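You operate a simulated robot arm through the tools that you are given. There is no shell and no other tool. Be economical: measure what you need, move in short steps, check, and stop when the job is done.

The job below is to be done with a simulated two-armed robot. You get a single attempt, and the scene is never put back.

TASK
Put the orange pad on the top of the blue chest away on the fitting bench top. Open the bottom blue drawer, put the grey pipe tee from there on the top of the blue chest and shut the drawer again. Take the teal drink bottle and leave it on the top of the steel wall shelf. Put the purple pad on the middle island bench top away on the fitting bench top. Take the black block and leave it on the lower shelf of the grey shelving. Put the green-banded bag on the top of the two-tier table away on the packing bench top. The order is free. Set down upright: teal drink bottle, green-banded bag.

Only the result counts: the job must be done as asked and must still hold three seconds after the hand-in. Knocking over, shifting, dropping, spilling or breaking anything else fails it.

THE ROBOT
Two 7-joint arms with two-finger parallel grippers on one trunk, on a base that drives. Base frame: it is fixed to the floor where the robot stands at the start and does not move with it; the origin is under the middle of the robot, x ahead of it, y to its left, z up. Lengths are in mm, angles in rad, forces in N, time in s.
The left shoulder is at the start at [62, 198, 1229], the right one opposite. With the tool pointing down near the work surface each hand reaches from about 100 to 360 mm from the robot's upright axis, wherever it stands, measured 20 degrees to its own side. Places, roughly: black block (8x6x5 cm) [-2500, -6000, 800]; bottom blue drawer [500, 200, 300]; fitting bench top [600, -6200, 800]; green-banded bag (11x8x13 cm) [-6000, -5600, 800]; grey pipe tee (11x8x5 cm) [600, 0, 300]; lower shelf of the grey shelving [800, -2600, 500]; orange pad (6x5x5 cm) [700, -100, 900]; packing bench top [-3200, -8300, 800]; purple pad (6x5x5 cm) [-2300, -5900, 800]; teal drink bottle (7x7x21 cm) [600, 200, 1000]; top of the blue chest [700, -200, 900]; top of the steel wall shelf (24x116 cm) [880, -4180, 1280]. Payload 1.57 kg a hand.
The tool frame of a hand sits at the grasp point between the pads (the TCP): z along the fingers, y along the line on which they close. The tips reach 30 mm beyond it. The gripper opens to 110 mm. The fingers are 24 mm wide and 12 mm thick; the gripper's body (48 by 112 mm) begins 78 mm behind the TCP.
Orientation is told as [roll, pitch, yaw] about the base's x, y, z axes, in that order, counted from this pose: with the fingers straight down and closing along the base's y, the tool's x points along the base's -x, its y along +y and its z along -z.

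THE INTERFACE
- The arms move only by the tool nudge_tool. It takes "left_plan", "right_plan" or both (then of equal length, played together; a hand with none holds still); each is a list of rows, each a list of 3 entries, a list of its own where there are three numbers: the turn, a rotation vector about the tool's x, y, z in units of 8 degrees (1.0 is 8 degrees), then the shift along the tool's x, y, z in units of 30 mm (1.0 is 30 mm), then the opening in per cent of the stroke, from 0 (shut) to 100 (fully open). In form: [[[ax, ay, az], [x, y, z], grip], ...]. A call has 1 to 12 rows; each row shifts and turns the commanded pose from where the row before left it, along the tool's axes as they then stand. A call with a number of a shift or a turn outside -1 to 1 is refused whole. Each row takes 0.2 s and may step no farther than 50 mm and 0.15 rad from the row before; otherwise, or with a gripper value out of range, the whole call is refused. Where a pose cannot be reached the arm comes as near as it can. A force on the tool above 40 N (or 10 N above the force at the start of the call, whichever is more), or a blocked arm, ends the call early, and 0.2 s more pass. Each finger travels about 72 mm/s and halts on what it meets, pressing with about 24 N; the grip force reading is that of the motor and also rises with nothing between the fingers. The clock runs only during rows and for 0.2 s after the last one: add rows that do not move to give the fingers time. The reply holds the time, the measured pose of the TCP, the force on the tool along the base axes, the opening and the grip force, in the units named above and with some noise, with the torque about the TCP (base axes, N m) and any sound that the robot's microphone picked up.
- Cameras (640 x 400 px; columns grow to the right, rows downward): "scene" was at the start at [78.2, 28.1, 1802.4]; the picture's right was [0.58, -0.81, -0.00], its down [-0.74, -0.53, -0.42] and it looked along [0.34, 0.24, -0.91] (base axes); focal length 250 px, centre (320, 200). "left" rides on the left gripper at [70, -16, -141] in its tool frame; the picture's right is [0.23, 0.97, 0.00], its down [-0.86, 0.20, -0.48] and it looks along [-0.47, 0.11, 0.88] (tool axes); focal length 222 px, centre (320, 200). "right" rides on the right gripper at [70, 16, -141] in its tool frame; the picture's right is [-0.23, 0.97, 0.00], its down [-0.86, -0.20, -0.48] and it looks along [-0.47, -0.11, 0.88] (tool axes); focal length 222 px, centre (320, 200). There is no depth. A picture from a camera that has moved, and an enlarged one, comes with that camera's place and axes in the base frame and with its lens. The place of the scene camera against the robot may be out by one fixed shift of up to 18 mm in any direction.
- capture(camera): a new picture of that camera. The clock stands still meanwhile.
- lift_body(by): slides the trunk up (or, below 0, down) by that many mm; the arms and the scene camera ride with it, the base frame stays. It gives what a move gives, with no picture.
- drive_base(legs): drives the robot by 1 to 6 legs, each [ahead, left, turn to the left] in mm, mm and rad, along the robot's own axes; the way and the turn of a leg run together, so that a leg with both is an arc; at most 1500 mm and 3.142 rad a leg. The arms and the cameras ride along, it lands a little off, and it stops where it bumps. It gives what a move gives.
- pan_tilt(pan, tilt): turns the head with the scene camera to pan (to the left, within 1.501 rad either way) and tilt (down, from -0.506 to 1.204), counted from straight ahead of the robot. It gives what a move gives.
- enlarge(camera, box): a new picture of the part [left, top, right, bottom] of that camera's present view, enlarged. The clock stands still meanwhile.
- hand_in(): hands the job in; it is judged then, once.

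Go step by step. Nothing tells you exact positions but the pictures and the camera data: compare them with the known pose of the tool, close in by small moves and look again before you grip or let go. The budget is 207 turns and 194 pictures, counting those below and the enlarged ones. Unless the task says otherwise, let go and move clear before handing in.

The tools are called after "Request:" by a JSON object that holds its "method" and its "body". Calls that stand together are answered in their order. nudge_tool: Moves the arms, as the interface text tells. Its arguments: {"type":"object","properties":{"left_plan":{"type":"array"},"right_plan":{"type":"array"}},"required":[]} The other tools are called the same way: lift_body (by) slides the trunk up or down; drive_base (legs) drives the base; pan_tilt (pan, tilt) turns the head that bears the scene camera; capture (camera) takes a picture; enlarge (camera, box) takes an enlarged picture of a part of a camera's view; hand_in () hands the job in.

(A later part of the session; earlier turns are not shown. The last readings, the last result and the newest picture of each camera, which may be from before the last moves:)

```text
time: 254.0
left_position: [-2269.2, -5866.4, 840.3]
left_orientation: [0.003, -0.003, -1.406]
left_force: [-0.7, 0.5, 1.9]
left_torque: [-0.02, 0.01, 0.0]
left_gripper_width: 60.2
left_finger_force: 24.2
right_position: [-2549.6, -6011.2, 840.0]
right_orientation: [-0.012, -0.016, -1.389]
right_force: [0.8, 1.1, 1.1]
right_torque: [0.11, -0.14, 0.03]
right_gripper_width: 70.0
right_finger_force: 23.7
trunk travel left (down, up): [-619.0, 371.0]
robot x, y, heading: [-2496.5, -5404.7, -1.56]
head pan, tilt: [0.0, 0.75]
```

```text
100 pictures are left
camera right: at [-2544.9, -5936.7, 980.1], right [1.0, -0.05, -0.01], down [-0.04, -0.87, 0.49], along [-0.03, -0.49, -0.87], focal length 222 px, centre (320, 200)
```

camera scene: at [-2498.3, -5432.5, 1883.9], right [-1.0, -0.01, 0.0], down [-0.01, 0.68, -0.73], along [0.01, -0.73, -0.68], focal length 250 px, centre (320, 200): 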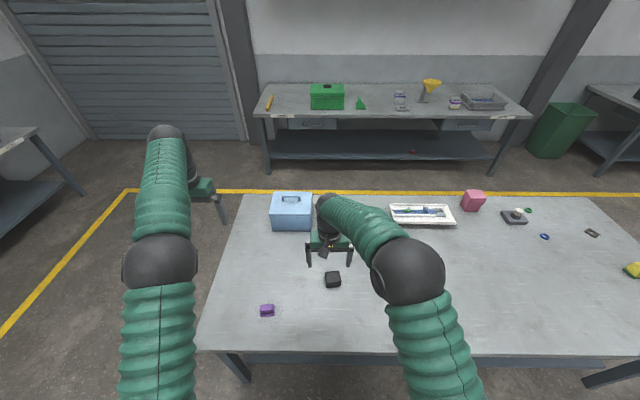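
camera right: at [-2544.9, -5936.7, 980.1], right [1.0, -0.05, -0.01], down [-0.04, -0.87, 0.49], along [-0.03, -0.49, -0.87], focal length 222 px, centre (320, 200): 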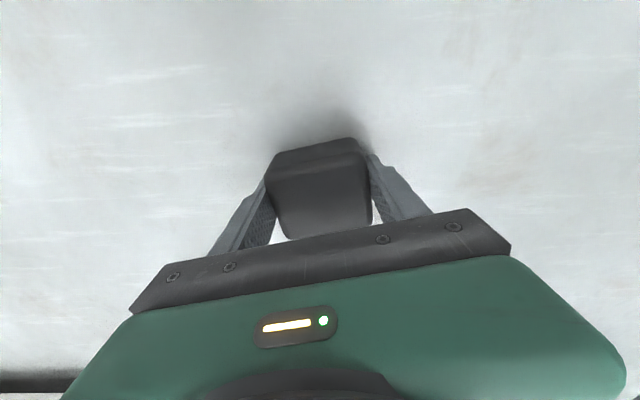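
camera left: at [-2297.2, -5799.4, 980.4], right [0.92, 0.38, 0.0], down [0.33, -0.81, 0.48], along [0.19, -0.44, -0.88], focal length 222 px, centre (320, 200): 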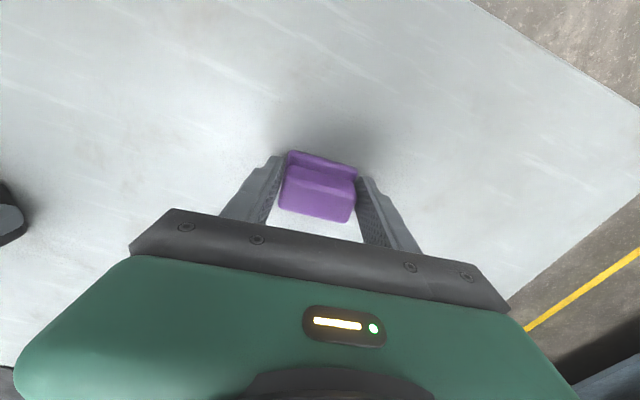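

Both gripped (60 and 70 mm). Lift, back off, turn left to face the wall side, and drive to the fitting bench.

Request:
{"method": "nudge_tool", "body": {"left_plan": [[[0, 0, 0], [0, 0, -0.7], 30], [[0, 0, 0], [0, 0, -1], 30], [[0, 0, 0], [0, 0, 0], 30]], "right_plan": [[[0, 0, 0], [0, 0, -0.7], 40], [[0, 0, 0], [0, 0, -1], 40], [[0, 0, 0], [0, 0, 0], 40]]}}

Request:
{"method": "lift_body", "body": {"by": 250}}

Request:
{"method": "drive_base", "body": {"legs": [[-250, 0, 0], [0, 0, 1.56]]}}

Request:
{"method": "drive_base", "body": {"legs": [[1300, 0, 0], [0, -300, 0]]}}

Request:
{"method": "pan_tilt", "body": {"pan": 0, "tilt": 0.45}}

Request:
{"method": "capture", "body": {"camera": "scene"}}

```text
time: 254.8
left_position: [-2270.7, -5868.7, 890.9]
left_orientation: [0.004, 0.0, -1.406]
left_force: [-0.2, -0.4, -0.6]
left_torque: [0.0, 0.0, 0.04]
left_gripper_width: 59.8
left_finger_force: 24.2
right_position: [-2551.5, -6010.5, 890.0]
right_orientation: [-0.013, -0.015, -1.39]
right_force: [-0.6, 0.1, -3.4]
right_torque: [0.02, 0.02, 0.0]
right_gripper_width: 70.1
right_finger_force: 24.1
trunk travel left (down, up): [-619.0, 371.0]
robot x, y, heading: [-2498.4, -5407.9, -1.557]
head pan, tilt: [0.0, 0.75]
```

```text
time: 257.4
left_position: [-2269.5, -5866.9, 1140.5]
left_orientation: [0.005, -0.001, -1.407]
left_force: [0.1, 0.0, -0.9]
left_torque: [-0.01, -0.03, 0.0]
left_gripper_width: 59.5
left_finger_force: 23.7
right_position: [-2551.2, -6009.6, 1141.6]
right_orientation: [-0.012, -0.016, -1.39]
right_force: [1.1, -0.2, -2.2]
right_torque: [-0.03, 0.0, -0.02]
right_gripper_width: 70.1
right_finger_force: 23.9
trunk travel left (down, up): [-869.0, 121.0]
robot x, y, heading: [-2495.0, -5406.6, -1.564]
head pan, tilt: [0.0, 0.75]
```

```text
time: 263.0
left_position: [-2045.5, -4926.7, 1140.7]
left_orientation: [0.004, -0.003, 0.18]
left_force: [0.3, 0.2, 0.3]
left_torque: [-0.03, -0.03, -0.01]
left_gripper_width: 59.1
left_finger_force: 24.1
right_position: [-1897.4, -5204.4, 1141.3]
right_orientation: [-0.011, -0.016, 0.196]
right_force: [-0.3, 0.0, -2.6]
right_torque: [0.0, 0.0, -0.03]
right_gripper_width: 69.8
right_finger_force: 24.5
trunk travel left (down, up): [-869.0, 121.0]
robot x, y, heading: [-2499.1, -5157.5, 0.029]
head pan, tilt: [0.0, 0.75]
```

```text
time: 271.1
left_position: [-755.2, -5192.4, 1139.1]
left_orientation: [-0.01, -0.002, 0.169]
left_force: [0.2, 0.0, 0.1]
left_torque: [0.02, 0.01, 0.01]
left_gripper_width: 59.2
left_finger_force: 23.9
right_position: [-611.1, -5470.7, 1142.7]
right_orientation: [-0.024, -0.016, 0.187]
right_force: [0.9, 0.5, -2.2]
right_torque: [-0.03, 0.01, -0.01]
right_gripper_width: 70.0
right_finger_force: 23.8
trunk travel left (down, up): [-869.0, 121.0]
robot x, y, heading: [-1210.1, -5435.0, 0.02]
head pan, tilt: [0.0, 0.75]
```

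```text
time: 271.9
left_position: [-757.8, -5197.7, 1141.4]
left_orientation: [0.0, -0.005, 0.171]
left_force: [-0.3, 0.2, -0.2]
left_torque: [-0.05, 0.0, -0.01]
left_gripper_width: 59.0
left_finger_force: 24.1
right_position: [-612.5, -5477.2, 1142.6]
right_orientation: [-0.016, -0.019, 0.189]
right_force: [-0.4, 0.6, -2.1]
right_torque: [0.0, 0.02, -0.03]
right_gripper_width: 69.6
right_finger_force: 23.9
trunk travel left (down, up): [-869.0, 121.0]
robot x, y, heading: [-1210.9, -5432.1, 0.019]
head pan, tilt: [0.0, 0.45]
```

```text
99 pictures are left
camera scene: at [-1085.6, -5430.9, 1900.1], right [0.02, -1.0, 0.0], down [-0.44, -0.01, -0.9], along [0.9, 0.01, -0.44], focal length 250 px, centre (320, 200)
```

scene: 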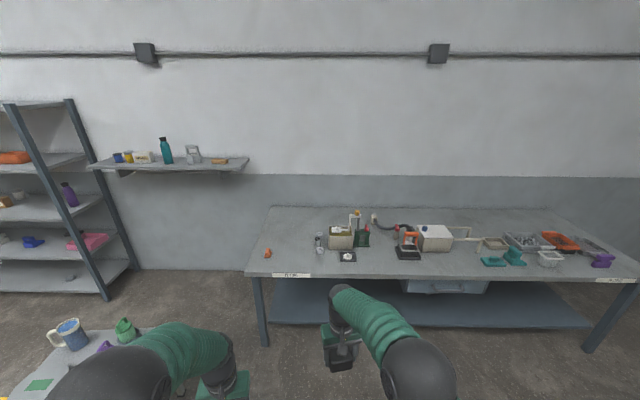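

Orange pad and bottle are in place. Drive up to the bench; draw the right hand (block) back meanwhile to stay clear of bench items.

Request:
{"method": "nudge_tool", "body": {"left_plan": [[[0, 0, 0], [0, 0, 0.4], 30], [[0, 0, 0], [0, 0, 0.4], 30], [[0, 0, 0], [0, 0, 0.4], 30], [[0, 0, 0], [0, 0, 0.4], 30], [[0, 0, 0], [0, 0, 0.4], 30], [[0, 0, 0], [0, 0, 0.4], 30], [[0, 0, 0], [0, 0, 0.4], 30]], "right_plan": [[[0, 0, 0], [1, -0.3, 0], 40], [[0, 0, 0], [1, -0.3, 0], 40], [[0, 0, 0], [1, -0.3, 0], 40], [[0, 0, 0], [1, -0.3, 0], 40], [[0, 0, 0], [1, -0.3, 0], 40], [[0, 0, 0], [1, -0.3, 0], 40], [[0, 0, 0], [1, -0.3, 0], 40]]}}

Request:
{"method": "drive_base", "body": {"legs": [[975, 0, -0.019]]}}

Request:
{"method": "lift_body", "body": {"by": -120}}

Request:
{"method": "capture", "body": {"camera": "scene"}}

Request:
{"method": "capture", "body": {"camera": "left"}}

```text
time: 273.6
left_position: [-756.2, -5209.3, 1059.8]
left_orientation: [0.006, -0.006, 0.17]
left_force: [-0.1, 0.5, -0.8]
left_torque: [0.01, 0.01, 0.0]
left_gripper_width: 59.2
left_finger_force: 23.4
right_position: [-805.5, -5589.2, 1140.7]
right_orientation: [-0.008, -0.021, 0.187]
right_force: [-1.6, -0.5, -2.3]
right_torque: [0.0, 0.01, 0.02]
right_gripper_width: 69.8
right_finger_force: 24.2
trunk travel left (down, up): [-869.0, 121.0]
robot x, y, heading: [-1207.8, -5428.9, 0.016]
head pan, tilt: [0.0, 0.45]
```

```text
time: 278.6
left_position: [229.6, -5222.1, 1060.4]
left_orientation: [0.004, -0.009, 0.135]
left_force: [0.3, 0.1, 0.0]
left_torque: [0.01, -0.01, -0.02]
left_gripper_width: 59.1
left_finger_force: 23.8
right_position: [166.1, -5599.9, 1140.6]
right_orientation: [-0.011, -0.022, 0.153]
right_force: [0.0, -0.2, -1.6]
right_torque: [0.0, 0.01, 0.0]
right_gripper_width: 69.7
right_finger_force: 24.3
trunk travel left (down, up): [-869.0, 121.0]
robot x, y, heading: [-233.0, -5435.1, -0.022]
head pan, tilt: [0.0, 0.45]
```

```text
time: 280.1
left_position: [228.4, -5222.0, 940.1]
left_orientation: [0.006, -0.007, 0.135]
left_force: [-0.5, 0.0, 0.2]
left_torque: [0.0, -0.01, 0.0]
left_gripper_width: 59.0
left_finger_force: 23.9
right_position: [165.6, -5600.4, 1020.5]
right_orientation: [-0.011, -0.022, 0.151]
right_force: [1.0, 0.2, -1.8]
right_torque: [-0.01, 0.03, -0.01]
right_gripper_width: 69.8
right_finger_force: 24.2
trunk travel left (down, up): [-749.0, 241.0]
robot x, y, heading: [-229.3, -5432.7, -0.021]
head pan, tilt: [0.0, 0.45]
```

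```text
98 pictures are left
camera scene: at [-109.6, -5444.7, 1780.3], right [-0.02, -1.0, 0.0], down [-0.44, 0.01, -0.9], along [0.9, -0.02, -0.44], focal length 250 px, centre (320, 200)
```

scene: 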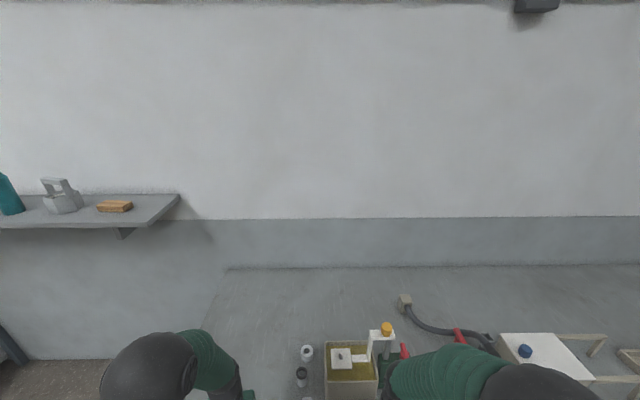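

```text
97 pictures are left
camera left: at [160.0, -5247.6, 1079.9], right [-0.36, 0.93, 0.0], down [0.82, 0.31, 0.49], along [0.45, 0.17, -0.87], focal length 222 px, centre (320, 200)
```

left: 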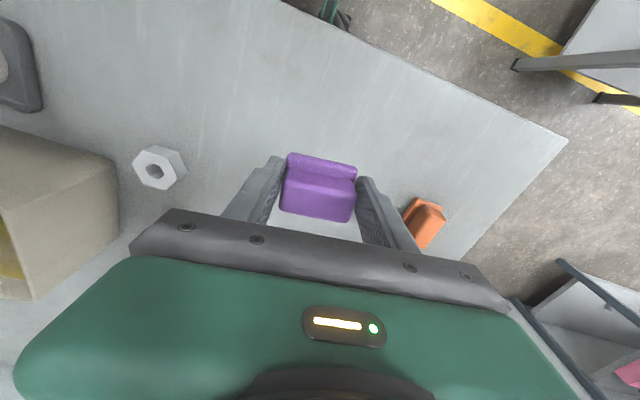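

Free spot between the orange pad and the hex nut. Descend with the purple pad.

Request:
{"method": "nudge_tool", "body": {"left_plan": [[[0, 0, 0], [-0.5, 0, 0.7], 30], [[0, 0, 0], [0, 0, 0.9], 30], [[0, 0, 0], [0, 0, 0.9], 30], [[0, 0, 0], [0, 0, 0.55], 30], [[0, 0, 0], [0, 0, 0], 30]]}}

Request:
{"method": "nudge_tool", "body": {"left_plan": [[[0, 0, 0], [0, 0, 0.1], 30], [[0, 0, 0], [0, 0, 0.1], 30]]}}

```text
time: 281.3
left_position: [243.1, -5217.9, 847.2]
left_orientation: [0.004, -0.01, 0.134]
left_force: [1.1, -0.6, 0.1]
left_torque: [0.02, -0.03, 0.02]
left_gripper_width: 59.0
left_finger_force: 23.7
right_position: [164.7, -5600.8, 1020.7]
right_orientation: [-0.014, -0.02, 0.152]
right_force: [0.4, 0.1, -2.4]
right_torque: [0.02, 0.02, 0.03]
right_gripper_width: 69.7
right_finger_force: 23.7
trunk travel left (down, up): [-749.0, 241.0]
robot x, y, heading: [-233.7, -5435.3, -0.017]
head pan, tilt: [0.0, 0.45]
```

```text
time: 281.9
left_position: [243.5, -5220.3, 840.9]
left_orientation: [0.004, -0.007, 0.135]
left_force: [0.3, 0.4, -1.1]
left_torque: [-0.03, 0.02, 0.02]
left_gripper_width: 59.1
left_finger_force: 23.5
right_position: [164.8, -5601.3, 1020.5]
right_orientation: [-0.012, -0.021, 0.152]
right_force: [-0.9, -0.5, -2.1]
right_torque: [0.03, 0.01, 0.02]
right_gripper_width: 69.9
right_finger_force: 24.2
trunk travel left (down, up): [-749.0, 241.0]
robot x, y, heading: [-236.3, -5432.3, -0.019]
head pan, tilt: [0.0, 0.45]
```

Request:
{"method": "nudge_tool", "body": {"left_plan": [[[0, 0, 0], [0, 0, 0.07], 30], [[0, 0, 0], [0, 0, 0.07], 30]]}}

```text
time: 282.5
left_position: [243.4, -5219.6, 839.6]
left_orientation: [0.005, -0.013, 0.135]
left_force: [-0.5, 2.0, 17.5]
left_torque: [-0.09, 0.18, -0.02]
left_gripper_width: 59.0
left_finger_force: 24.5
right_position: [163.7, -5601.9, 1022.5]
right_orientation: [-0.012, -0.024, 0.15]
right_force: [0.4, -0.6, -3.2]
right_torque: [0.01, 0.02, 0.0]
right_gripper_width: 70.1
right_finger_force: 24.2
trunk travel left (down, up): [-749.0, 241.0]
robot x, y, heading: [-232.1, -5432.7, -0.017]
head pan, tilt: [0.0, 0.45]
```

Contact. Release and rise.

Request:
{"method": "nudge_tool", "body": {"left_plan": [[[0, 0, 0], [0, 0, -0.05], 30], [[0, 0, 0], [0, 0, 0], 80], [[0, 0, 0], [0, 0, 0], 95], [[0, 0, 0], [0, 0, 0], 95], [[0, 0, 0], [0, 0, -0.7], 95], [[0, 0, 0], [0, 0, -1], 95], [[0, 0, 0], [0, 0, -1], 95], [[0, 0, 0], [0, 0, -1], 95], [[0, 0, 0], [0, 0, -1], 95], [[0, 0, 0], [0, 0, -1], 95], [[0, 0, 0], [0, 0, -1], 95]]}}

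Request:
{"method": "capture", "body": {"camera": "left"}}

```text
time: 284.9
left_position: [242.5, -5221.2, 1040.1]
left_orientation: [0.004, -0.006, 0.134]
left_force: [-1.0, -0.7, 1.0]
left_torque: [0.0, -0.03, -0.01]
left_gripper_width: 104.6
left_finger_force: 0.1
right_position: [164.3, -5601.0, 1019.6]
right_orientation: [-0.013, -0.022, 0.151]
right_force: [0.0, 0.7, -2.0]
right_torque: [0.0, -0.05, -0.01]
right_gripper_width: 69.9
right_finger_force: 24.1
trunk travel left (down, up): [-749.0, 241.0]
robot x, y, heading: [-235.1, -5430.5, -0.02]
head pan, tilt: [0.0, 0.45]
```

```text
96 pictures are left
camera left: at [173.4, -5247.2, 1181.6], right [-0.36, 0.93, 0.0], down [0.82, 0.31, 0.49], along [0.45, 0.17, -0.87], focal length 222 px, centre (320, 200)
```

left: 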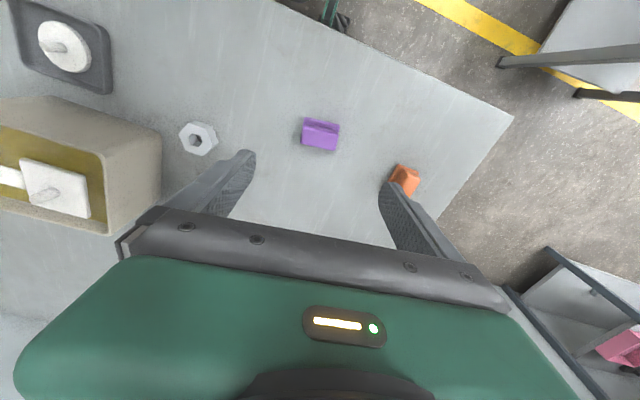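

Purple pad placed. Now carry the block to the grey shelving: back off west of the cart and strafe north.

Request:
{"method": "drive_base", "body": {"legs": [[-1100, 0, 0.02], [0, 1450, 0], [0, 1250, 0]]}}

Request:
{"method": "drive_base", "body": {"legs": [[850, 0, 0]]}}

Request:
{"method": "lift_body", "body": {"by": -400}}

Request:
{"method": "capture", "body": {"camera": "scene"}}

```text
time: 303.3
left_position: [-895.0, -2515.4, 1041.7]
left_orientation: [0.005, -0.01, 0.165]
left_force: [-1.1, 0.2, 0.7]
left_torque: [0.03, 0.0, 0.03]
left_gripper_width: 104.6
left_finger_force: 0.1
right_position: [-959.9, -2897.6, 1020.4]
right_orientation: [-0.012, -0.022, 0.182]
right_force: [-0.2, -0.2, -2.1]
right_torque: [0.03, 0.03, -0.02]
right_gripper_width: 69.9
right_finger_force: 24.0
trunk travel left (down, up): [-749.0, 241.0]
robot x, y, heading: [-1362.1, -2738.5, 0.011]
head pan, tilt: [0.0, 0.45]
```

```text
time: 307.8
left_position: [-49.3, -2504.2, 1041.8]
left_orientation: [0.001, -0.009, 0.165]
left_force: [0.2, 0.1, -0.2]
left_torque: [0.0, -0.01, 0.01]
left_gripper_width: 104.7
left_finger_force: 0.1
right_position: [-114.7, -2884.8, 1022.2]
right_orientation: [-0.011, -0.024, 0.183]
right_force: [-0.3, 0.0, -2.4]
right_torque: [-0.01, 0.01, -0.01]
right_gripper_width: 69.9
right_finger_force: 23.5
trunk travel left (down, up): [-749.0, 241.0]
robot x, y, heading: [-518.2, -2728.3, 0.007]
head pan, tilt: [0.0, 0.45]
```

```text
time: 311.6
left_position: [-49.5, -2504.6, 642.5]
left_orientation: [0.003, -0.01, 0.164]
left_force: [-0.2, 0.3, 0.4]
left_torque: [0.01, 0.0, 0.0]
left_gripper_width: 104.4
left_finger_force: 0.0
right_position: [-115.7, -2885.9, 622.0]
right_orientation: [-0.012, -0.025, 0.181]
right_force: [-0.2, 0.5, -2.2]
right_torque: [0.02, -0.05, -0.01]
right_gripper_width: 69.9
right_finger_force: 24.3
trunk travel left (down, up): [-349.0, 641.0]
robot x, y, heading: [-516.2, -2733.4, 0.013]
head pan, tilt: [0.0, 0.45]
```

```text
95 pictures are left
camera scene: at [-394.0, -2737.8, 1380.4], right [0.01, -1.0, 0.0], down [-0.44, 0.0, -0.9], along [0.9, 0.01, -0.44], focal length 250 px, centre (320, 200)
```

scene: 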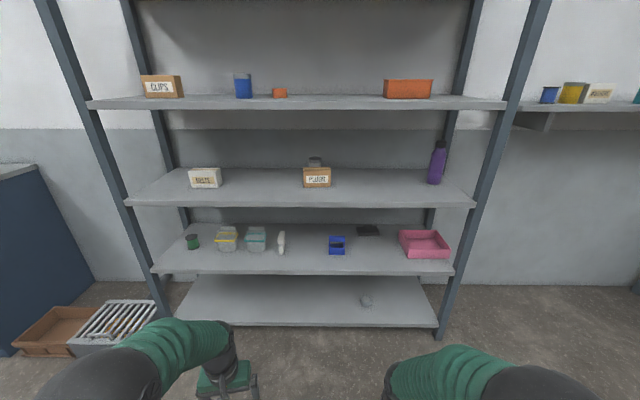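

The lower shelf is the z≈490–500 level; the free gap is between the blue box and pink tray (y≈−3035). Stretch the right arm out, straighten its yaw, lower the trunk so the forearm stays below the next shelf.

Request:
{"method": "nudge_tool", "body": {"right_plan": [[[0, 0, 0.19], [-0.95, 0, -0.7], 40], [[0, 0, 0.19], [-0.95, 0, -0.7], 40], [[0, 0, 0.19], [-0.95, 0, -0.7], 40], [[0, 0, 0.19], [-0.95, 0, -0.7], 40], [[0, 0, 0.19], [-0.95, 0, -0.7], 40], [[0, 0, 0.19], [-0.95, 0, -0.7], 40], [[0, 0, 0.19], [-0.95, 0, -0.7], 40], [[0, 0, 0], [0, 0, 0], 40]]}}

Request:
{"method": "lift_body", "body": {"by": -150}}

Request:
{"method": "drive_base", "body": {"legs": [[0, -170, 0], [400, 0, 0]]}}

Request:
{"method": "pan_tilt", "body": {"pan": -0.3, "tilt": 0.5}}

Request:
{"method": "capture", "body": {"camera": "scene"}}

Request:
{"method": "capture", "body": {"camera": "right"}}

```text
time: 313.4
left_position: [-49.5, -2503.8, 640.7]
left_orientation: [0.003, -0.012, 0.164]
left_force: [0.6, -0.4, 0.6]
left_torque: [-0.02, 0.03, -0.01]
left_gripper_width: 104.6
left_finger_force: 0.1
right_position: [78.9, -2863.8, 773.0]
right_orientation: [-0.009, -0.027, -0.005]
right_force: [0.5, 0.7, -2.5]
right_torque: [0.04, 0.01, 0.0]
right_gripper_width: 69.9
right_finger_force: 24.2
trunk travel left (down, up): [-349.0, 641.0]
robot x, y, heading: [-514.4, -2730.9, 0.012]
head pan, tilt: [0.0, 0.45]
```

```text
time: 315.2
left_position: [-49.5, -2504.3, 492.7]
left_orientation: [0.002, -0.009, 0.164]
left_force: [-0.5, -0.2, 0.1]
left_torque: [0.01, 0.02, -0.01]
left_gripper_width: 104.4
left_finger_force: 0.0
right_position: [79.9, -2863.9, 623.2]
right_orientation: [-0.009, -0.027, -0.002]
right_force: [1.0, 0.0, -1.7]
right_torque: [0.03, -0.03, 0.0]
right_gripper_width: 69.7
right_finger_force: 23.7
trunk travel left (down, up): [-199.0, 791.0]
robot x, y, heading: [-516.0, -2730.0, 0.008]
head pan, tilt: [0.0, 0.45]
```

```text
time: 318.8
left_position: [350.9, -2678.9, 491.3]
left_orientation: [0.003, -0.008, 0.159]
left_force: [-0.2, -0.7, 0.2]
left_torque: [0.02, 0.03, -0.03]
left_gripper_width: 104.4
left_finger_force: 0.0
right_position: [476.5, -3038.3, 623.7]
right_orientation: [-0.008, -0.023, -0.013]
right_force: [-0.2, -0.3, -1.6]
right_torque: [0.0, 0.04, 0.01]
right_gripper_width: 69.8
right_finger_force: 24.4
trunk travel left (down, up): [-199.0, 791.0]
robot x, y, heading: [-119.6, -2904.4, 0.004]
head pan, tilt: [0.0, 0.45]
```

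```text
time: 319.6
left_position: [349.3, -2679.8, 492.2]
left_orientation: [0.003, -0.013, 0.156]
left_force: [0.5, -0.5, 0.0]
left_torque: [0.04, 0.03, 0.0]
left_gripper_width: 104.6
left_finger_force: 0.1
right_position: [477.2, -3038.7, 624.5]
right_orientation: [-0.008, -0.027, -0.012]
right_force: [-0.5, -0.3, -2.6]
right_torque: [-0.01, 0.04, 0.0]
right_gripper_width: 70.0
right_finger_force: 24.1
trunk travel left (down, up): [-199.0, 791.0]
robot x, y, heading: [-117.5, -2902.4, 0.01]
head pan, tilt: [-0.3, 0.499]
```

```text
94 pictures are left
camera scene: at [0.4, -2936.4, 1225.8], right [-0.29, -0.96, 0.0], down [-0.46, 0.14, -0.88], along [0.84, -0.26, -0.48], focal length 250 px, centre (320, 200)
```

scene: 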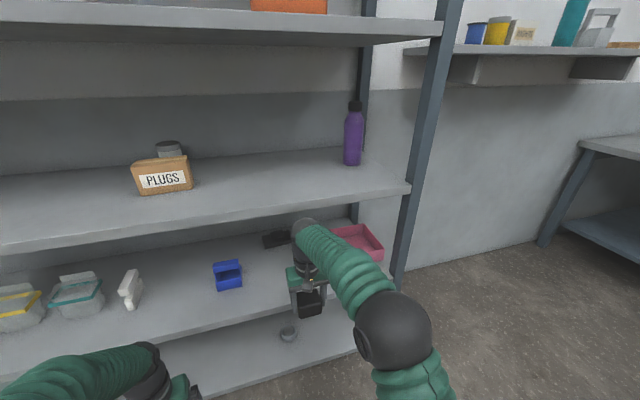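

```text
93 pictures are left
camera right: at [403.1, -3021.1, 763.8], right [0.24, 0.97, 0.0], down [0.84, -0.21, 0.5], along [0.49, -0.12, -0.86], focal length 222 px, centre (320, 200)
```

right: 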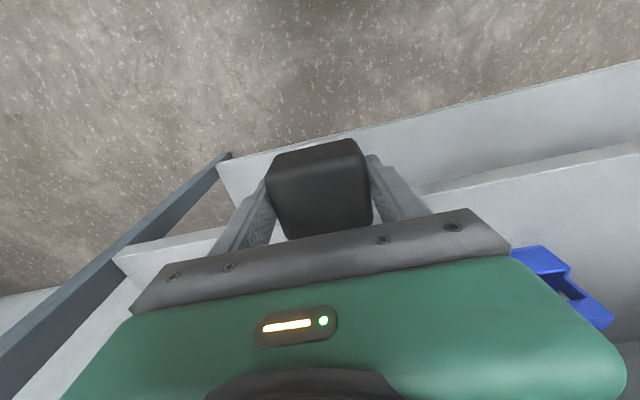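

Shelf front edge is at x≈580. I'll pitch the hand ~28° so the wrist stays outside the shelf, then move in. Left hand pulls back a little.

Request:
{"method": "nudge_tool", "body": {"right_plan": [[[0, -0.9, 0], [0, 0, 0], 40], [[0, -0.9, 0], [0, 0, 0], 40], [[0, -0.9, 0], [0, 0, 0], 40], [[0, -0.6, 0], [0, 0, 0], 40], [[0, 0, 0], [0, 0, 0], 40]], "left_plan": [[[0, 0, 0], [1, 0, 0], 95], [[0, 0, 0], [1, 0, 0], 95], [[0, 0, 0], [1, 0, 0], 95], [[0, 0, 0], [0.5, 0, 0], 95], [[0, 0, 0], [0, 0, 0], 95]]}}

Request:
{"method": "drive_base", "body": {"legs": [[120, 0, 0]]}}

Request:
{"method": "capture", "body": {"camera": "scene"}}

Request:
{"method": "capture", "body": {"camera": "right"}}

```text
time: 320.8
left_position: [245.7, -2693.9, 490.2]
left_orientation: [0.002, -0.011, 0.158]
left_force: [0.2, 0.5, 0.3]
left_torque: [0.01, 0.01, 0.0]
left_gripper_width: 104.5
left_finger_force: 0.0
right_position: [476.7, -3038.8, 622.9]
right_orientation: [-0.011, -0.49, -0.007]
right_force: [0.2, 1.0, -2.6]
right_torque: [0.0, 0.01, 0.01]
right_gripper_width: 69.7
right_finger_force: 23.8
trunk travel left (down, up): [-199.0, 791.0]
robot x, y, heading: [-116.3, -2901.1, 0.002]
head pan, tilt: [-0.3, 0.499]
```

```text
time: 322.0
left_position: [362.6, -2694.6, 490.1]
left_orientation: [0.002, -0.009, 0.158]
left_force: [0.1, -0.5, -0.6]
left_torque: [0.02, 0.02, -0.01]
left_gripper_width: 104.4
left_finger_force: 0.2
right_position: [594.1, -3037.3, 621.9]
right_orientation: [-0.011, -0.486, -0.006]
right_force: [0.3, -0.1, -2.4]
right_torque: [0.0, 0.04, 0.0]
right_gripper_width: 69.9
right_finger_force: 24.1
trunk travel left (down, up): [-199.0, 791.0]
robot x, y, heading: [-0.9, -2902.2, 0.003]
head pan, tilt: [-0.3, 0.499]
```

```text
92 pictures are left
camera scene: at [118.8, -2935.9, 1225.7], right [-0.29, -0.96, 0.0], down [-0.46, 0.14, -0.88], along [0.84, -0.26, -0.48], focal length 250 px, centre (320, 200)
```

scene: 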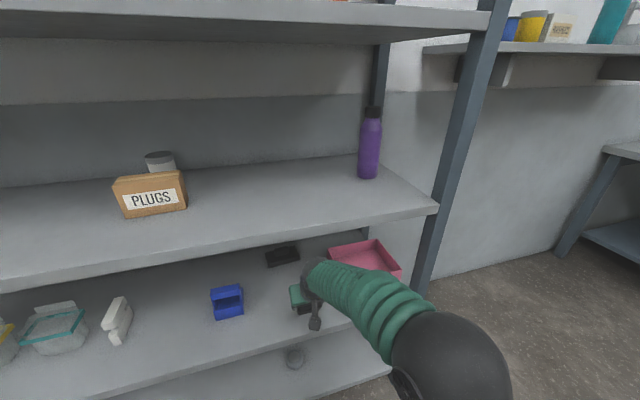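

```text
91 pictures are left
camera right: at [467.6, -3019.4, 715.2], right [0.21, 0.97, 0.1], down [0.53, -0.2, 0.82], along [0.82, -0.12, -0.56], focal length 222 px, centre (320, 200)
```

right: 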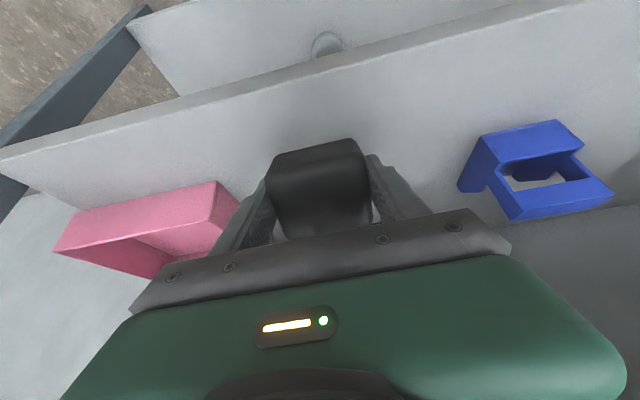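

Clear gap between pink tray and blue box. Lower 30 mm, move in 46 mm, then lower 20 mm more.

Request:
{"method": "nudge_tool", "body": {"right_plan": [[[0, 0, 0], [0.467, 0, 0.884], 40], [[0, 0, 0], [-0.68, 0, 0.36], 40], [[0, 0, 0], [-0.68, 0, 0.36], 40], [[0, 0, 0], [0.31, 0, 0.59], 40], [[0, 0, 0], [0, 0, 0], 40]]}}

Request:
{"method": "capture", "body": {"camera": "scene"}}

Request:
{"method": "capture", "body": {"camera": "right"}}

```text
time: 323.2
left_position: [361.4, -2693.0, 490.5]
left_orientation: [0.002, -0.011, 0.161]
left_force: [-0.7, -0.4, 0.7]
left_torque: [-0.02, 0.03, 0.0]
left_gripper_width: 104.6
left_finger_force: 0.0
right_position: [639.6, -3038.4, 574.4]
right_orientation: [-0.01, -0.488, -0.005]
right_force: [0.1, -0.6, -2.6]
right_torque: [0.01, 0.03, 0.0]
right_gripper_width: 69.8
right_finger_force: 23.9
trunk travel left (down, up): [-199.0, 791.0]
robot x, y, heading: [1.5, -2897.3, 0.001]
head pan, tilt: [-0.3, 0.499]
```

```text
90 pictures are left
camera scene: at [117.7, -2935.9, 1225.9], right [-0.29, -0.96, 0.0], down [-0.46, 0.14, -0.88], along [0.84, -0.26, -0.48], focal length 250 px, centre (320, 200)
```

scene: 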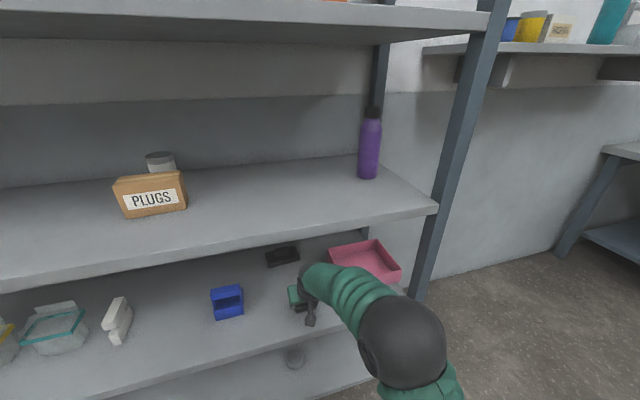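

```text
89 pictures are left
camera right: at [511.9, -3020.5, 666.0], right [0.21, 0.97, 0.1], down [0.53, -0.2, 0.83], along [0.82, -0.12, -0.56], focal length 222 px, centre (320, 200)
```

right: 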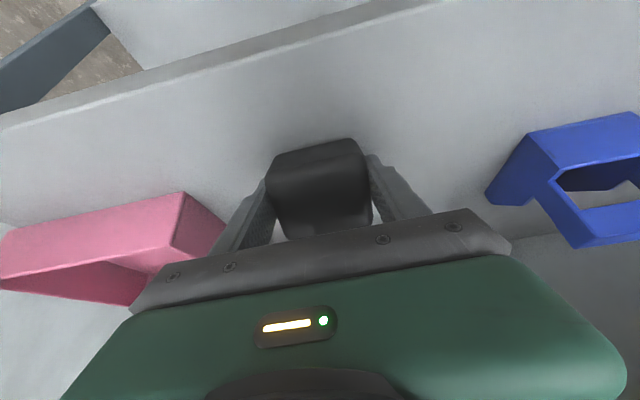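

Lower in small steps to contact.

Request:
{"method": "nudge_tool", "body": {"right_plan": [[[0, 0, 0], [0.11, 0, 0.21], 40], [[0, 0, 0], [0.06, 0, 0.11], 40], [[0, 0, 0], [0.06, 0, 0.11], 40]]}}

```text
time: 324.0
left_position: [359.7, -2692.4, 491.5]
left_orientation: [0.0, -0.017, 0.158]
left_force: [-0.1, 0.2, -0.9]
left_torque: [0.02, 0.02, -0.01]
left_gripper_width: 104.5
left_finger_force: 0.1
right_position: [640.6, -3039.4, 565.8]
right_orientation: [-0.007, -0.503, -0.006]
right_force: [-2.9, -5.1, 34.4]
right_torque: [0.67, 0.32, 0.25]
right_gripper_width: 70.1
right_finger_force: 24.6
trunk travel left (down, up): [-199.0, 791.0]
robot x, y, heading: [2.2, -2901.2, 0.006]
head pan, tilt: [-0.3, 0.499]
```

Contact. Ease up 2 mm and open.

Request:
{"method": "nudge_tool", "body": {"right_plan": [[[0, 0, 0], [-0.04, 0, -0.07], 40], [[0, 0, 0], [0, 0, 0], 72], [[0, 0, 0], [0, 0, 0], 90], [[0, 0, 0], [0, 0, 0], 90], [[0, 0, 0], [0, 0, 0], 90]]}}

Request:
{"method": "capture", "body": {"camera": "right"}}

```text
time: 325.2
left_position: [362.4, -2692.7, 489.4]
left_orientation: [0.002, -0.013, 0.158]
left_force: [0.0, -0.8, 0.3]
left_torque: [0.04, -0.02, -0.02]
left_gripper_width: 104.7
left_finger_force: 0.0
right_position: [640.2, -3038.6, 562.2]
right_orientation: [-0.011, -0.489, -0.005]
right_force: [0.6, 0.7, 0.2]
right_torque: [0.02, -0.01, 0.0]
right_gripper_width: 98.8
right_finger_force: 0.1
trunk travel left (down, up): [-199.0, 791.0]
robot x, y, heading: [2.4, -2902.1, 0.006]
head pan, tilt: [-0.3, 0.499]
```

```text
88 pictures are left
camera right: at [512.3, -3020.2, 654.5], right [0.21, 0.97, 0.1], down [0.53, -0.2, 0.83], along [0.82, -0.12, -0.56], focal length 222 px, centre (320, 200)
```

right: 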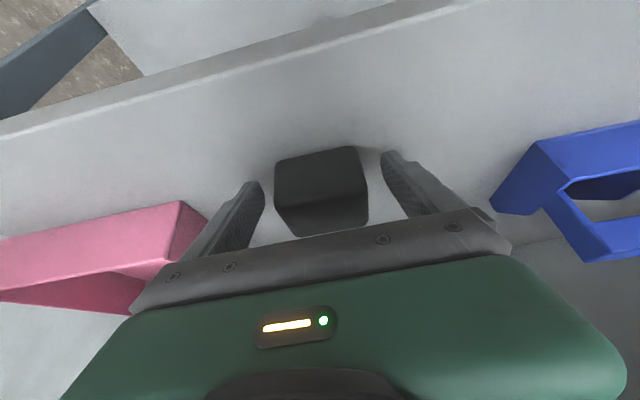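

Block rests flat on the lower shelf. Withdraw by driving straight back.

Request:
{"method": "drive_base", "body": {"legs": [[-300, 0, 0]]}}

Request:
{"method": "capture", "body": {"camera": "scene"}}

```text
time: 327.3
left_position: [56.4, -2695.2, 491.2]
left_orientation: [0.003, -0.013, 0.156]
left_force: [-0.9, 0.1, 0.6]
left_torque: [0.0, -0.01, 0.03]
left_gripper_width: 104.6
left_finger_force: 0.0
right_position: [333.0, -3041.3, 562.8]
right_orientation: [-0.011, -0.49, -0.008]
right_force: [0.9, 0.5, 0.0]
right_torque: [0.01, -0.01, -0.01]
right_gripper_width: 99.1
right_finger_force: 0.1
trunk travel left (down, up): [-199.0, 791.0]
robot x, y, heading: [-303.4, -2905.4, -0.0]
head pan, tilt: [-0.3, 0.499]
```

```text
87 pictures are left
camera scene: at [-189.5, -2937.3, 1226.0], right [-0.29, -0.96, 0.0], down [-0.46, 0.14, -0.88], along [0.84, -0.26, -0.48], focal length 250 px, centre (320, 200)
```

scene: 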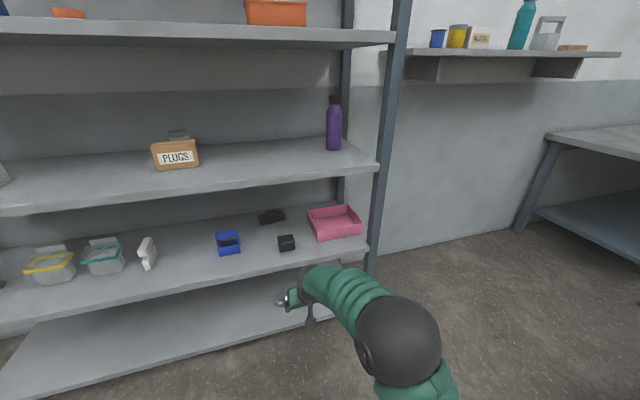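

Block is placed. Now the bag: restore the right hand to tool-down, raise the trunk, and drive to the corridor, then turn to face −x.

Request:
{"method": "nudge_tool", "body": {"right_plan": [[[0, 0.9, 0], [0.5, 0, -0.5], 100], [[0, 0.9, 0], [0.5, 0, -0.5], 100], [[0, 0.9, 0], [0.5, 0, -0.5], 100], [[0, 0.8, 0], [0.5, 0, -0.5], 100], [[0, 0, 0], [0.5, 0, -0.5], 100]]}}

Request:
{"method": "lift_body", "body": {"by": 400}}

Request:
{"method": "drive_base", "body": {"legs": [[-1120, 0, 0], [0, -1400, 0], [0, -850, 0], [0, 0, -3.1]]}}

Request:
{"method": "pan_tilt", "body": {"pan": 0, "tilt": 0.25}}

Request:
{"method": "capture", "body": {"camera": "scene"}}

```text
time: 328.5
left_position: [55.6, -2695.6, 490.9]
left_orientation: [0.001, -0.015, 0.154]
left_force: [-0.2, -0.2, 0.4]
left_torque: [0.01, -0.02, -0.01]
left_gripper_width: 104.7
left_finger_force: 0.0
right_position: [243.2, -3040.2, 617.6]
right_orientation: [-0.01, 0.0, -0.014]
right_force: [0.4, 0.8, -0.5]
right_torque: [0.01, -0.01, 0.02]
right_gripper_width: 109.8
right_finger_force: 0.1
trunk travel left (down, up): [-199.0, 791.0]
robot x, y, heading: [-306.0, -2903.6, 0.006]
head pan, tilt: [-0.3, 0.499]
```

```text
time: 332.3
left_position: [56.4, -2694.3, 890.8]
left_orientation: [0.002, -0.015, 0.156]
left_force: [-0.4, 0.6, -0.4]
left_torque: [0.01, -0.01, -0.01]
left_gripper_width: 104.4
left_finger_force: 0.2
right_position: [244.3, -3039.6, 1017.4]
right_orientation: [-0.008, -0.002, -0.012]
right_force: [-0.7, 0.3, 0.3]
right_torque: [0.0, -0.01, 0.02]
right_gripper_width: 110.0
right_finger_force: 0.1
trunk travel left (down, up): [-599.0, 391.0]
robot x, y, heading: [-303.9, -2902.9, 0.0]
head pan, tilt: [-0.3, 0.499]
```

```text
time: 355.9
left_position: [-1759.6, -5365.1, 890.8]
left_orientation: [0.002, -0.015, -2.931]
left_force: [0.7, -0.3, 0.5]
left_torque: [-0.02, -0.02, -0.01]
left_gripper_width: 104.5
left_finger_force: 0.1
right_position: [-1965.2, -5030.2, 1017.4]
right_orientation: [-0.008, -0.002, -3.098]
right_force: [0.8, 0.2, 0.8]
right_torque: [0.01, -0.01, 0.0]
right_gripper_width: 110.2
right_finger_force: 0.1
trunk travel left (down, up): [-599.0, 391.0]
robot x, y, heading: [-1409.9, -5135.4, -3.084]
head pan, tilt: [-0.3, 0.499]
```

```text
time: 356.7
left_position: [-1757.1, -5364.6, 891.0]
left_orientation: [0.001, -0.016, -2.931]
left_force: [0.3, 0.3, 0.5]
left_torque: [0.02, 0.01, -0.01]
left_gripper_width: 104.6
left_finger_force: 0.0
right_position: [-1964.7, -5031.6, 1018.0]
right_orientation: [-0.009, -0.002, -3.1]
right_force: [-0.5, 0.0, 0.1]
right_torque: [-0.01, 0.05, -0.01]
right_gripper_width: 109.8
right_finger_force: 0.1
trunk travel left (down, up): [-599.0, 391.0]
robot x, y, heading: [-1412.4, -5135.9, -3.086]
head pan, tilt: [0.0, 0.25]
```

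```text
86 pictures are left
camera scene: at [-1539.0, -5155.7, 1649.0], right [-0.06, 1.0, 0.0], down [0.25, 0.01, -0.97], along [-0.97, -0.05, -0.25], focal length 250 px, centre (320, 200)
```

scene: 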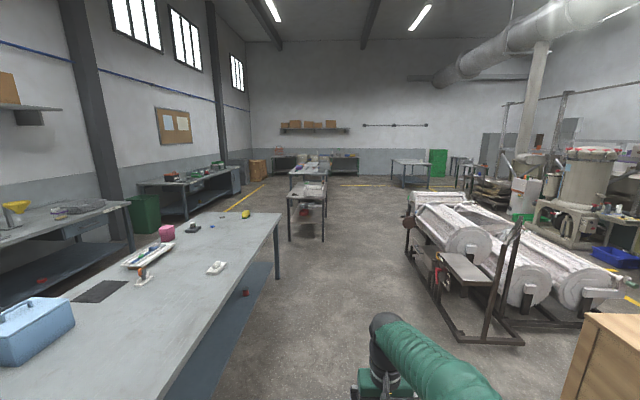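

I see a table ahead near (−5300, −5560). Zoom to find the green-banded bag.

Request:
{"method": "enlarge", "body": {"camera": "scene", "box": [240, 130, 400, 250]}}

```text
3.33 times, centred on (320, 190) of scene
camera zoom: at [-1539.0, -5155.7, 1649.0], right [-0.06, 1.0, 0.0], down [0.25, 0.01, -0.97], along [-0.97, -0.05, -0.25], focal length 832 px, centre (320, 233)
```

zoom: 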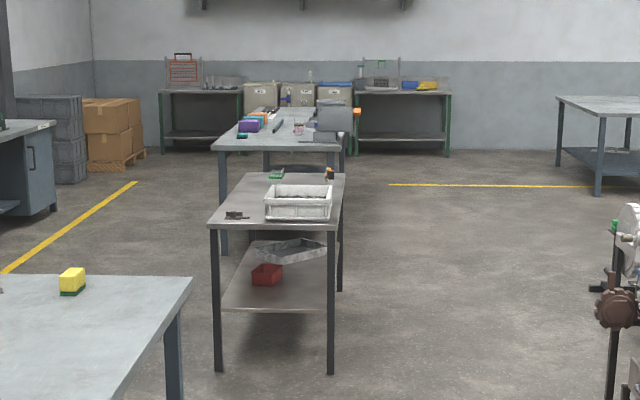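

The two-tier table is x≈−5300…−6300, y≈−5273…−5851; the bag should be near its far part. I'll go round to its south side via the gap past the island.

Request:
{"method": "drive_base", "body": {"legs": [[0, 0, -0.055], [1500, 0, 0], [1480, 0, 0], [225, 0, 0]]}}

Request:
{"method": "capture", "body": {"camera": "scene"}}

```text
time: 372.6
left_position: [-4935.6, -5431.8, 891.4]
left_orientation: [0.001, -0.015, -2.948]
left_force: [-0.3, -0.6, -0.8]
left_torque: [-0.03, 0.0, 0.0]
left_gripper_width: 104.5
left_finger_force: 0.1
right_position: [-5135.7, -5094.3, 1017.8]
right_orientation: [-0.008, -0.002, -3.119]
right_force: [-0.8, 0.5, -0.5]
right_torque: [-0.05, -0.01, 0.01]
right_gripper_width: 110.1
right_finger_force: 0.0
trunk travel left (down, up): [-599.0, 391.0]
robot x, y, heading: [-4586.8, -5208.2, -3.102]
head pan, tilt: [0.0, 0.25]
```

```text
84 pictures are left
camera scene: at [-4711.7, -5225.7, 1649.2], right [-0.04, 1.0, 0.0], down [0.25, 0.01, -0.97], along [-0.97, -0.04, -0.25], focal length 250 px, centre (320, 200)
```

scene: 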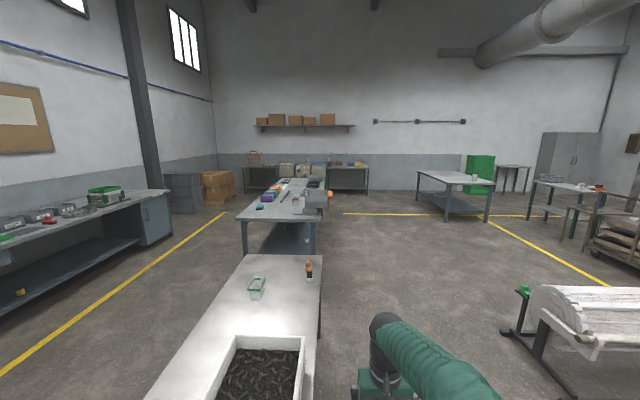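

The bag (clear, green band) is at about (−5900, −5628), near the south edge of the table (y −5841). Go around to the south side and face it.

Request:
{"method": "drive_base", "body": {"legs": [[0, 0, -0.04], [0, 1150, 0], [1400, 0, 0], [0, 0, -1.571]]}}

Request:
{"method": "pan_tilt", "body": {"pan": 0, "tilt": 0.7}}

Request:
{"method": "capture", "body": {"camera": "scene"}}

```text
time: 389.2
left_position: [-6173.8, -5958.6, 891.7]
left_orientation: [0.002, -0.018, 1.708]
left_force: [-1.1, -0.1, -1.1]
left_torque: [0.01, -0.01, -0.01]
left_gripper_width: 104.6
left_finger_force: 0.1
right_position: [-5825.9, -5776.9, 1018.3]
right_orientation: [-0.008, -0.004, 1.541]
right_force: [-0.8, 0.2, -0.1]
right_torque: [-0.02, 0.02, 0.02]
right_gripper_width: 109.8
right_finger_force: 0.0
trunk travel left (down, up): [-599.0, 391.0]
robot x, y, heading: [-5975.6, -6324.2, 1.558]
head pan, tilt: [0.0, 0.25]
```

```text
time: 390.1
left_position: [-6174.3, -5959.2, 892.1]
left_orientation: [0.002, -0.017, 1.709]
left_force: [0.3, 1.1, 0.3]
left_torque: [0.01, -0.02, 0.01]
left_gripper_width: 104.7
left_finger_force: 0.1
right_position: [-5826.6, -5778.1, 1019.0]
right_orientation: [-0.009, -0.004, 1.541]
right_force: [-0.3, 0.6, 0.3]
right_torque: [-0.01, 0.0, 0.01]
right_gripper_width: 110.0
right_finger_force: 0.0
trunk travel left (down, up): [-599.0, 391.0]
robot x, y, heading: [-5974.4, -6324.8, 1.556]
head pan, tilt: [0.0, 0.7]
```

```text
83 pictures are left
camera scene: at [-5975.4, -6212.5, 1608.3], right [1.0, -0.01, 0.0], down [-0.01, -0.65, -0.76], along [0.01, 0.76, -0.65], focal length 250 px, centre (320, 200)
```

scene: 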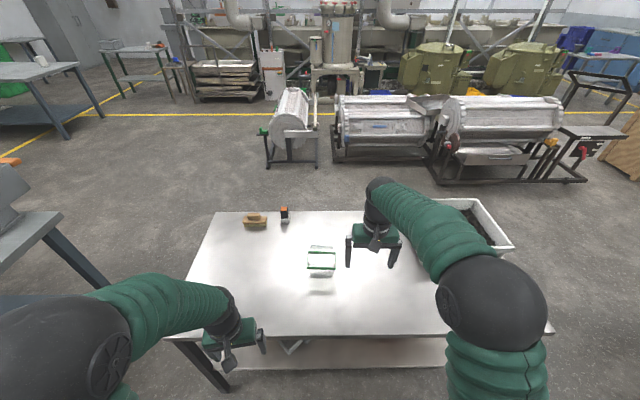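

The bag is 11 cm wide along x, so the hand must close along y: rotate the right hand 90° about vertical.

Request:
{"method": "nudge_tool", "body": {"right_plan": [[[0, 0, 0.94], [0, 0, 0], 100], [[0, 0, 0.94], [0, 0, 0], 100], [[0, 0, 0.94], [0, 0, 0], 100], [[0, 0, 0.94], [0, 0, 0], 100], [[0, 0, 0.94], [0, 0, 0], 100], [[0, 0, 0.94], [0, 0, 0], 100], [[0, 0, 0.94], [0, 0, 0], 100], [[0, 0, 0.94], [0, 0, 0], 100], [[0, 0, 0.94], [0, 0, 0], 100], [[0, 0, 0.94], [0, 0, 0], 100], [[0, 0, 0.94], [0, 0, 0], 100], [[0, 0, 0.94], [0, 0, 0], 100]]}}

Request:
{"method": "enlarge", "body": {"camera": "scene", "box": [240, 200, 400, 300]}}

Request:
{"method": "capture", "body": {"camera": "right"}}

```text
time: 392.7
left_position: [-6173.8, -5958.8, 891.9]
left_orientation: [0.001, -0.019, 1.709]
left_force: [0.2, -0.6, 0.2]
left_torque: [-0.02, 0.0, 0.0]
left_gripper_width: 104.7
left_finger_force: 0.1
right_position: [-5826.7, -5777.7, 1018.5]
right_orientation: [0.004, -0.01, -0.035]
right_force: [-0.2, -1.0, 0.0]
right_torque: [0.0, 0.01, -0.02]
right_gripper_width: 110.0
right_finger_force: 0.0
trunk travel left (down, up): [-599.0, 391.0]
robot x, y, heading: [-5975.1, -6319.2, 1.554]
head pan, tilt: [0.0, 0.7]
```

```text
4.00 times, centred on (320, 250) of scene
camera zoom: at [-5975.6, -6212.4, 1608.2], right [1.0, -0.01, 0.0], down [-0.01, -0.65, -0.76], along [0.01, 0.76, -0.65], focal length 998 px, centre (320, 0)
```

zoom: 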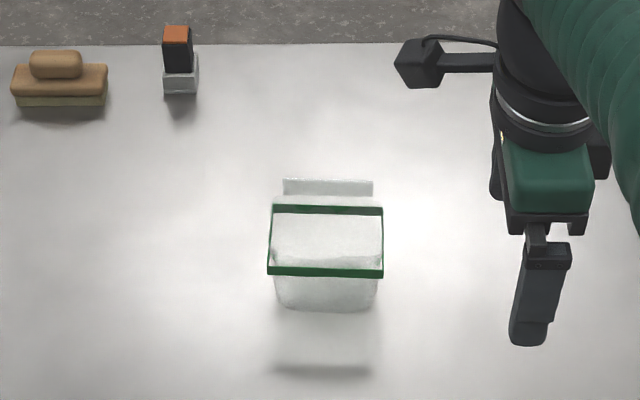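

```text
81 pictures are left
camera right: at [-5896.0, -5760.3, 1160.7], right [0.26, 0.96, 0.01], down [0.84, -0.23, 0.49], along [0.47, -0.12, -0.87], focal length 222 px, centre (320, 200)
```

right: 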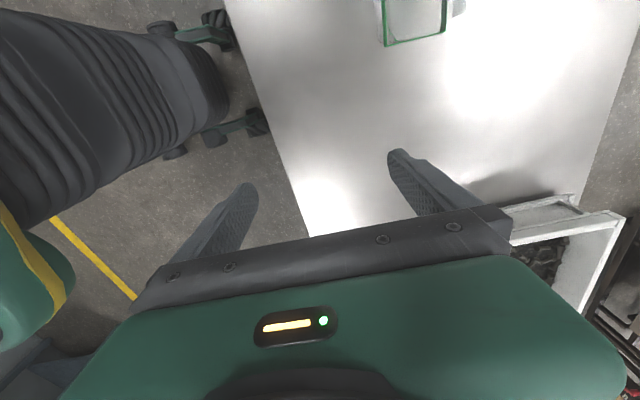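

Bag centre ≈ (−5961, −5650), aligned with the axes. Drive 115 mm closer and bring the hand above it.

Request:
{"method": "drive_base", "body": {"legs": [[112, 0, 0.0]]}}

Request:
{"method": "nudge_tool", "body": {"right_plan": [[[0, 0, 0], [0.9, 0.1, 0], 100], [[0, 0, 0], [0.9, 0.1, 0], 100], [[0, 0, 0], [0.9, 0.1, 0], 100], [[0, 0, 0], [0.9, 0.1, 0], 100], [[0, 0, 0], [0.85, 0.1, 0], 100], [[0, 0, 0], [0, 0, 0], 100]]}}

Request:
{"method": "capture", "body": {"camera": "right"}}

Request:
{"method": "capture", "body": {"camera": "scene"}}

```text
time: 393.9
left_position: [-6172.6, -5849.1, 891.9]
left_orientation: [0.002, -0.015, 1.709]
left_force: [-0.7, 0.6, 0.1]
left_torque: [0.0, 0.0, -0.01]
left_gripper_width: 104.4
left_finger_force: 0.0
right_position: [-5824.3, -5667.9, 1018.5]
right_orientation: [0.002, -0.008, -0.036]
right_force: [0.1, 0.8, 0.2]
right_torque: [-0.04, 0.01, 0.06]
right_gripper_width: 110.1
right_finger_force: 0.1
trunk travel left (down, up): [-599.0, 391.0]
robot x, y, heading: [-5973.4, -6214.0, 1.558]
head pan, tilt: [0.0, 0.7]
```

```text
time: 395.2
left_position: [-6173.6, -5849.8, 891.8]
left_orientation: [-0.001, -0.018, 1.711]
left_force: [-0.3, 0.1, 0.1]
left_torque: [0.02, -0.02, 0.01]
left_gripper_width: 104.4
left_finger_force: 0.0
right_position: [-5958.0, -5649.4, 1017.7]
right_orientation: [0.005, -0.009, -0.033]
right_force: [0.0, 0.3, -0.3]
right_torque: [-0.01, -0.04, 0.01]
right_gripper_width: 110.0
right_finger_force: 0.0
trunk travel left (down, up): [-599.0, 391.0]
robot x, y, heading: [-5970.6, -6212.9, 1.551]
head pan, tilt: [0.0, 0.7]
```

```text
80 pictures are left
camera right: at [-6029.0, -5631.0, 1159.1], right [0.26, 0.97, 0.01], down [0.84, -0.23, 0.49], along [0.47, -0.12, -0.87], focal length 222 px, centre (320, 200)
```

right: 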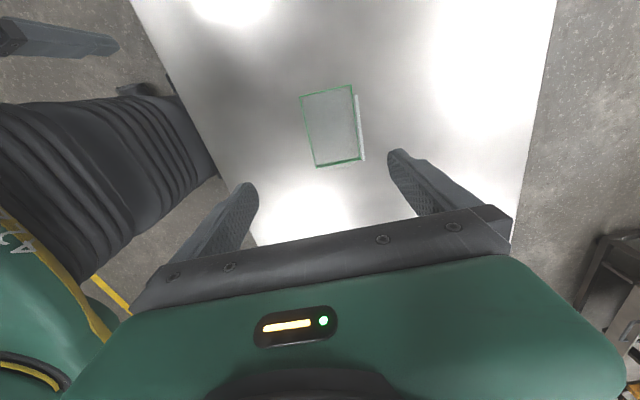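

```text
79 pictures are left
camera scene: at [-5975.0, -6102.4, 1608.2], right [1.0, -0.01, 0.0], down [-0.01, -0.65, -0.76], along [0.01, 0.76, -0.65], focal length 250 px, centre (320, 200)
```

scene: 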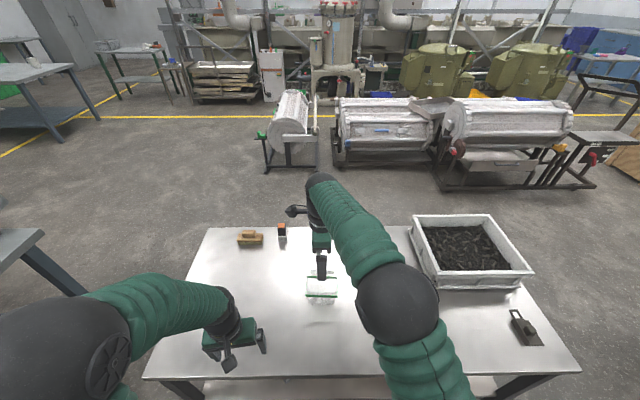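

Band rectangle centre by hand camera ≈ (−5960, −5630). Shift 19 mm and descend part-way, then check.

Request:
{"method": "nudge_tool", "body": {"right_plan": [[[0, 0, 0], [0, 0.6, 0.5], 100], [[0, 0, 0], [0, 0, 0.9], 100], [[0, 0, 0], [0, 0, 0.9], 100], [[0, 0, 0], [0, 0, 0.9], 100], [[0, 0, 0], [0, 0, 0.3], 100], [[0, 0, 0], [0, 0, 0], 100]]}}

Request:
{"method": "capture", "body": {"camera": "right"}}

Request:
{"method": "enlarge", "body": {"camera": "scene", "box": [260, 230, 420, 330]}}

```text
time: 396.6
left_position: [-6174.0, -5850.2, 892.6]
left_orientation: [0.002, -0.016, 1.71]
left_force: [-0.2, 0.2, 0.5]
left_torque: [0.03, 0.01, -0.04]
left_gripper_width: 104.6
left_finger_force: 0.0
right_position: [-5956.6, -5630.0, 911.3]
right_orientation: [0.003, -0.009, -0.035]
right_force: [0.7, -0.2, 0.2]
right_torque: [-0.01, -0.02, -0.01]
right_gripper_width: 110.1
right_finger_force: 0.1
trunk travel left (down, up): [-599.0, 391.0]
robot x, y, heading: [-5972.6, -6210.2, 1.554]
head pan, tilt: [0.0, 0.7]
```

```text
78 pictures are left
camera right: at [-6027.0, -5612.3, 1053.1], right [0.26, 0.97, 0.01], down [0.84, -0.23, 0.49], along [0.47, -0.12, -0.87], focal length 222 px, centre (320, 200)
```

right: 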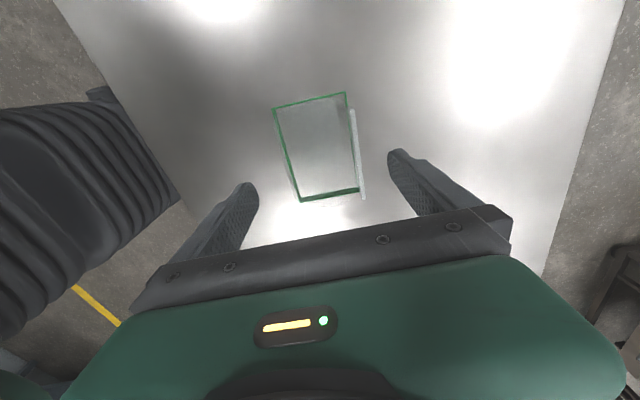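

```text
4.00 times, centred on (340, 280) of scene
camera zoom: at [-5974.7, -6102.4, 1608.2], right [1.0, -0.01, 0.0], down [-0.01, -0.65, -0.76], along [0.01, 0.76, -0.65], focal length 998 px, centre (240, -120)
```

zoom: 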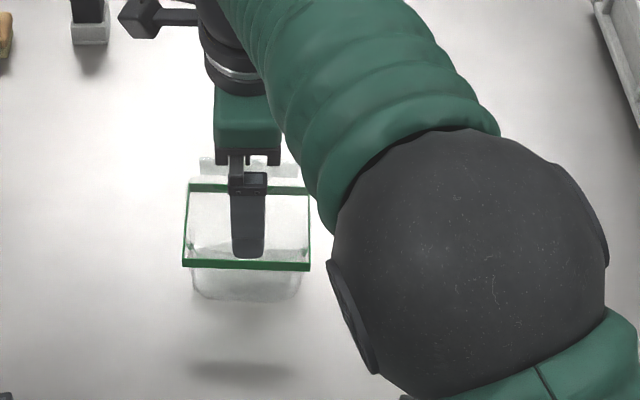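

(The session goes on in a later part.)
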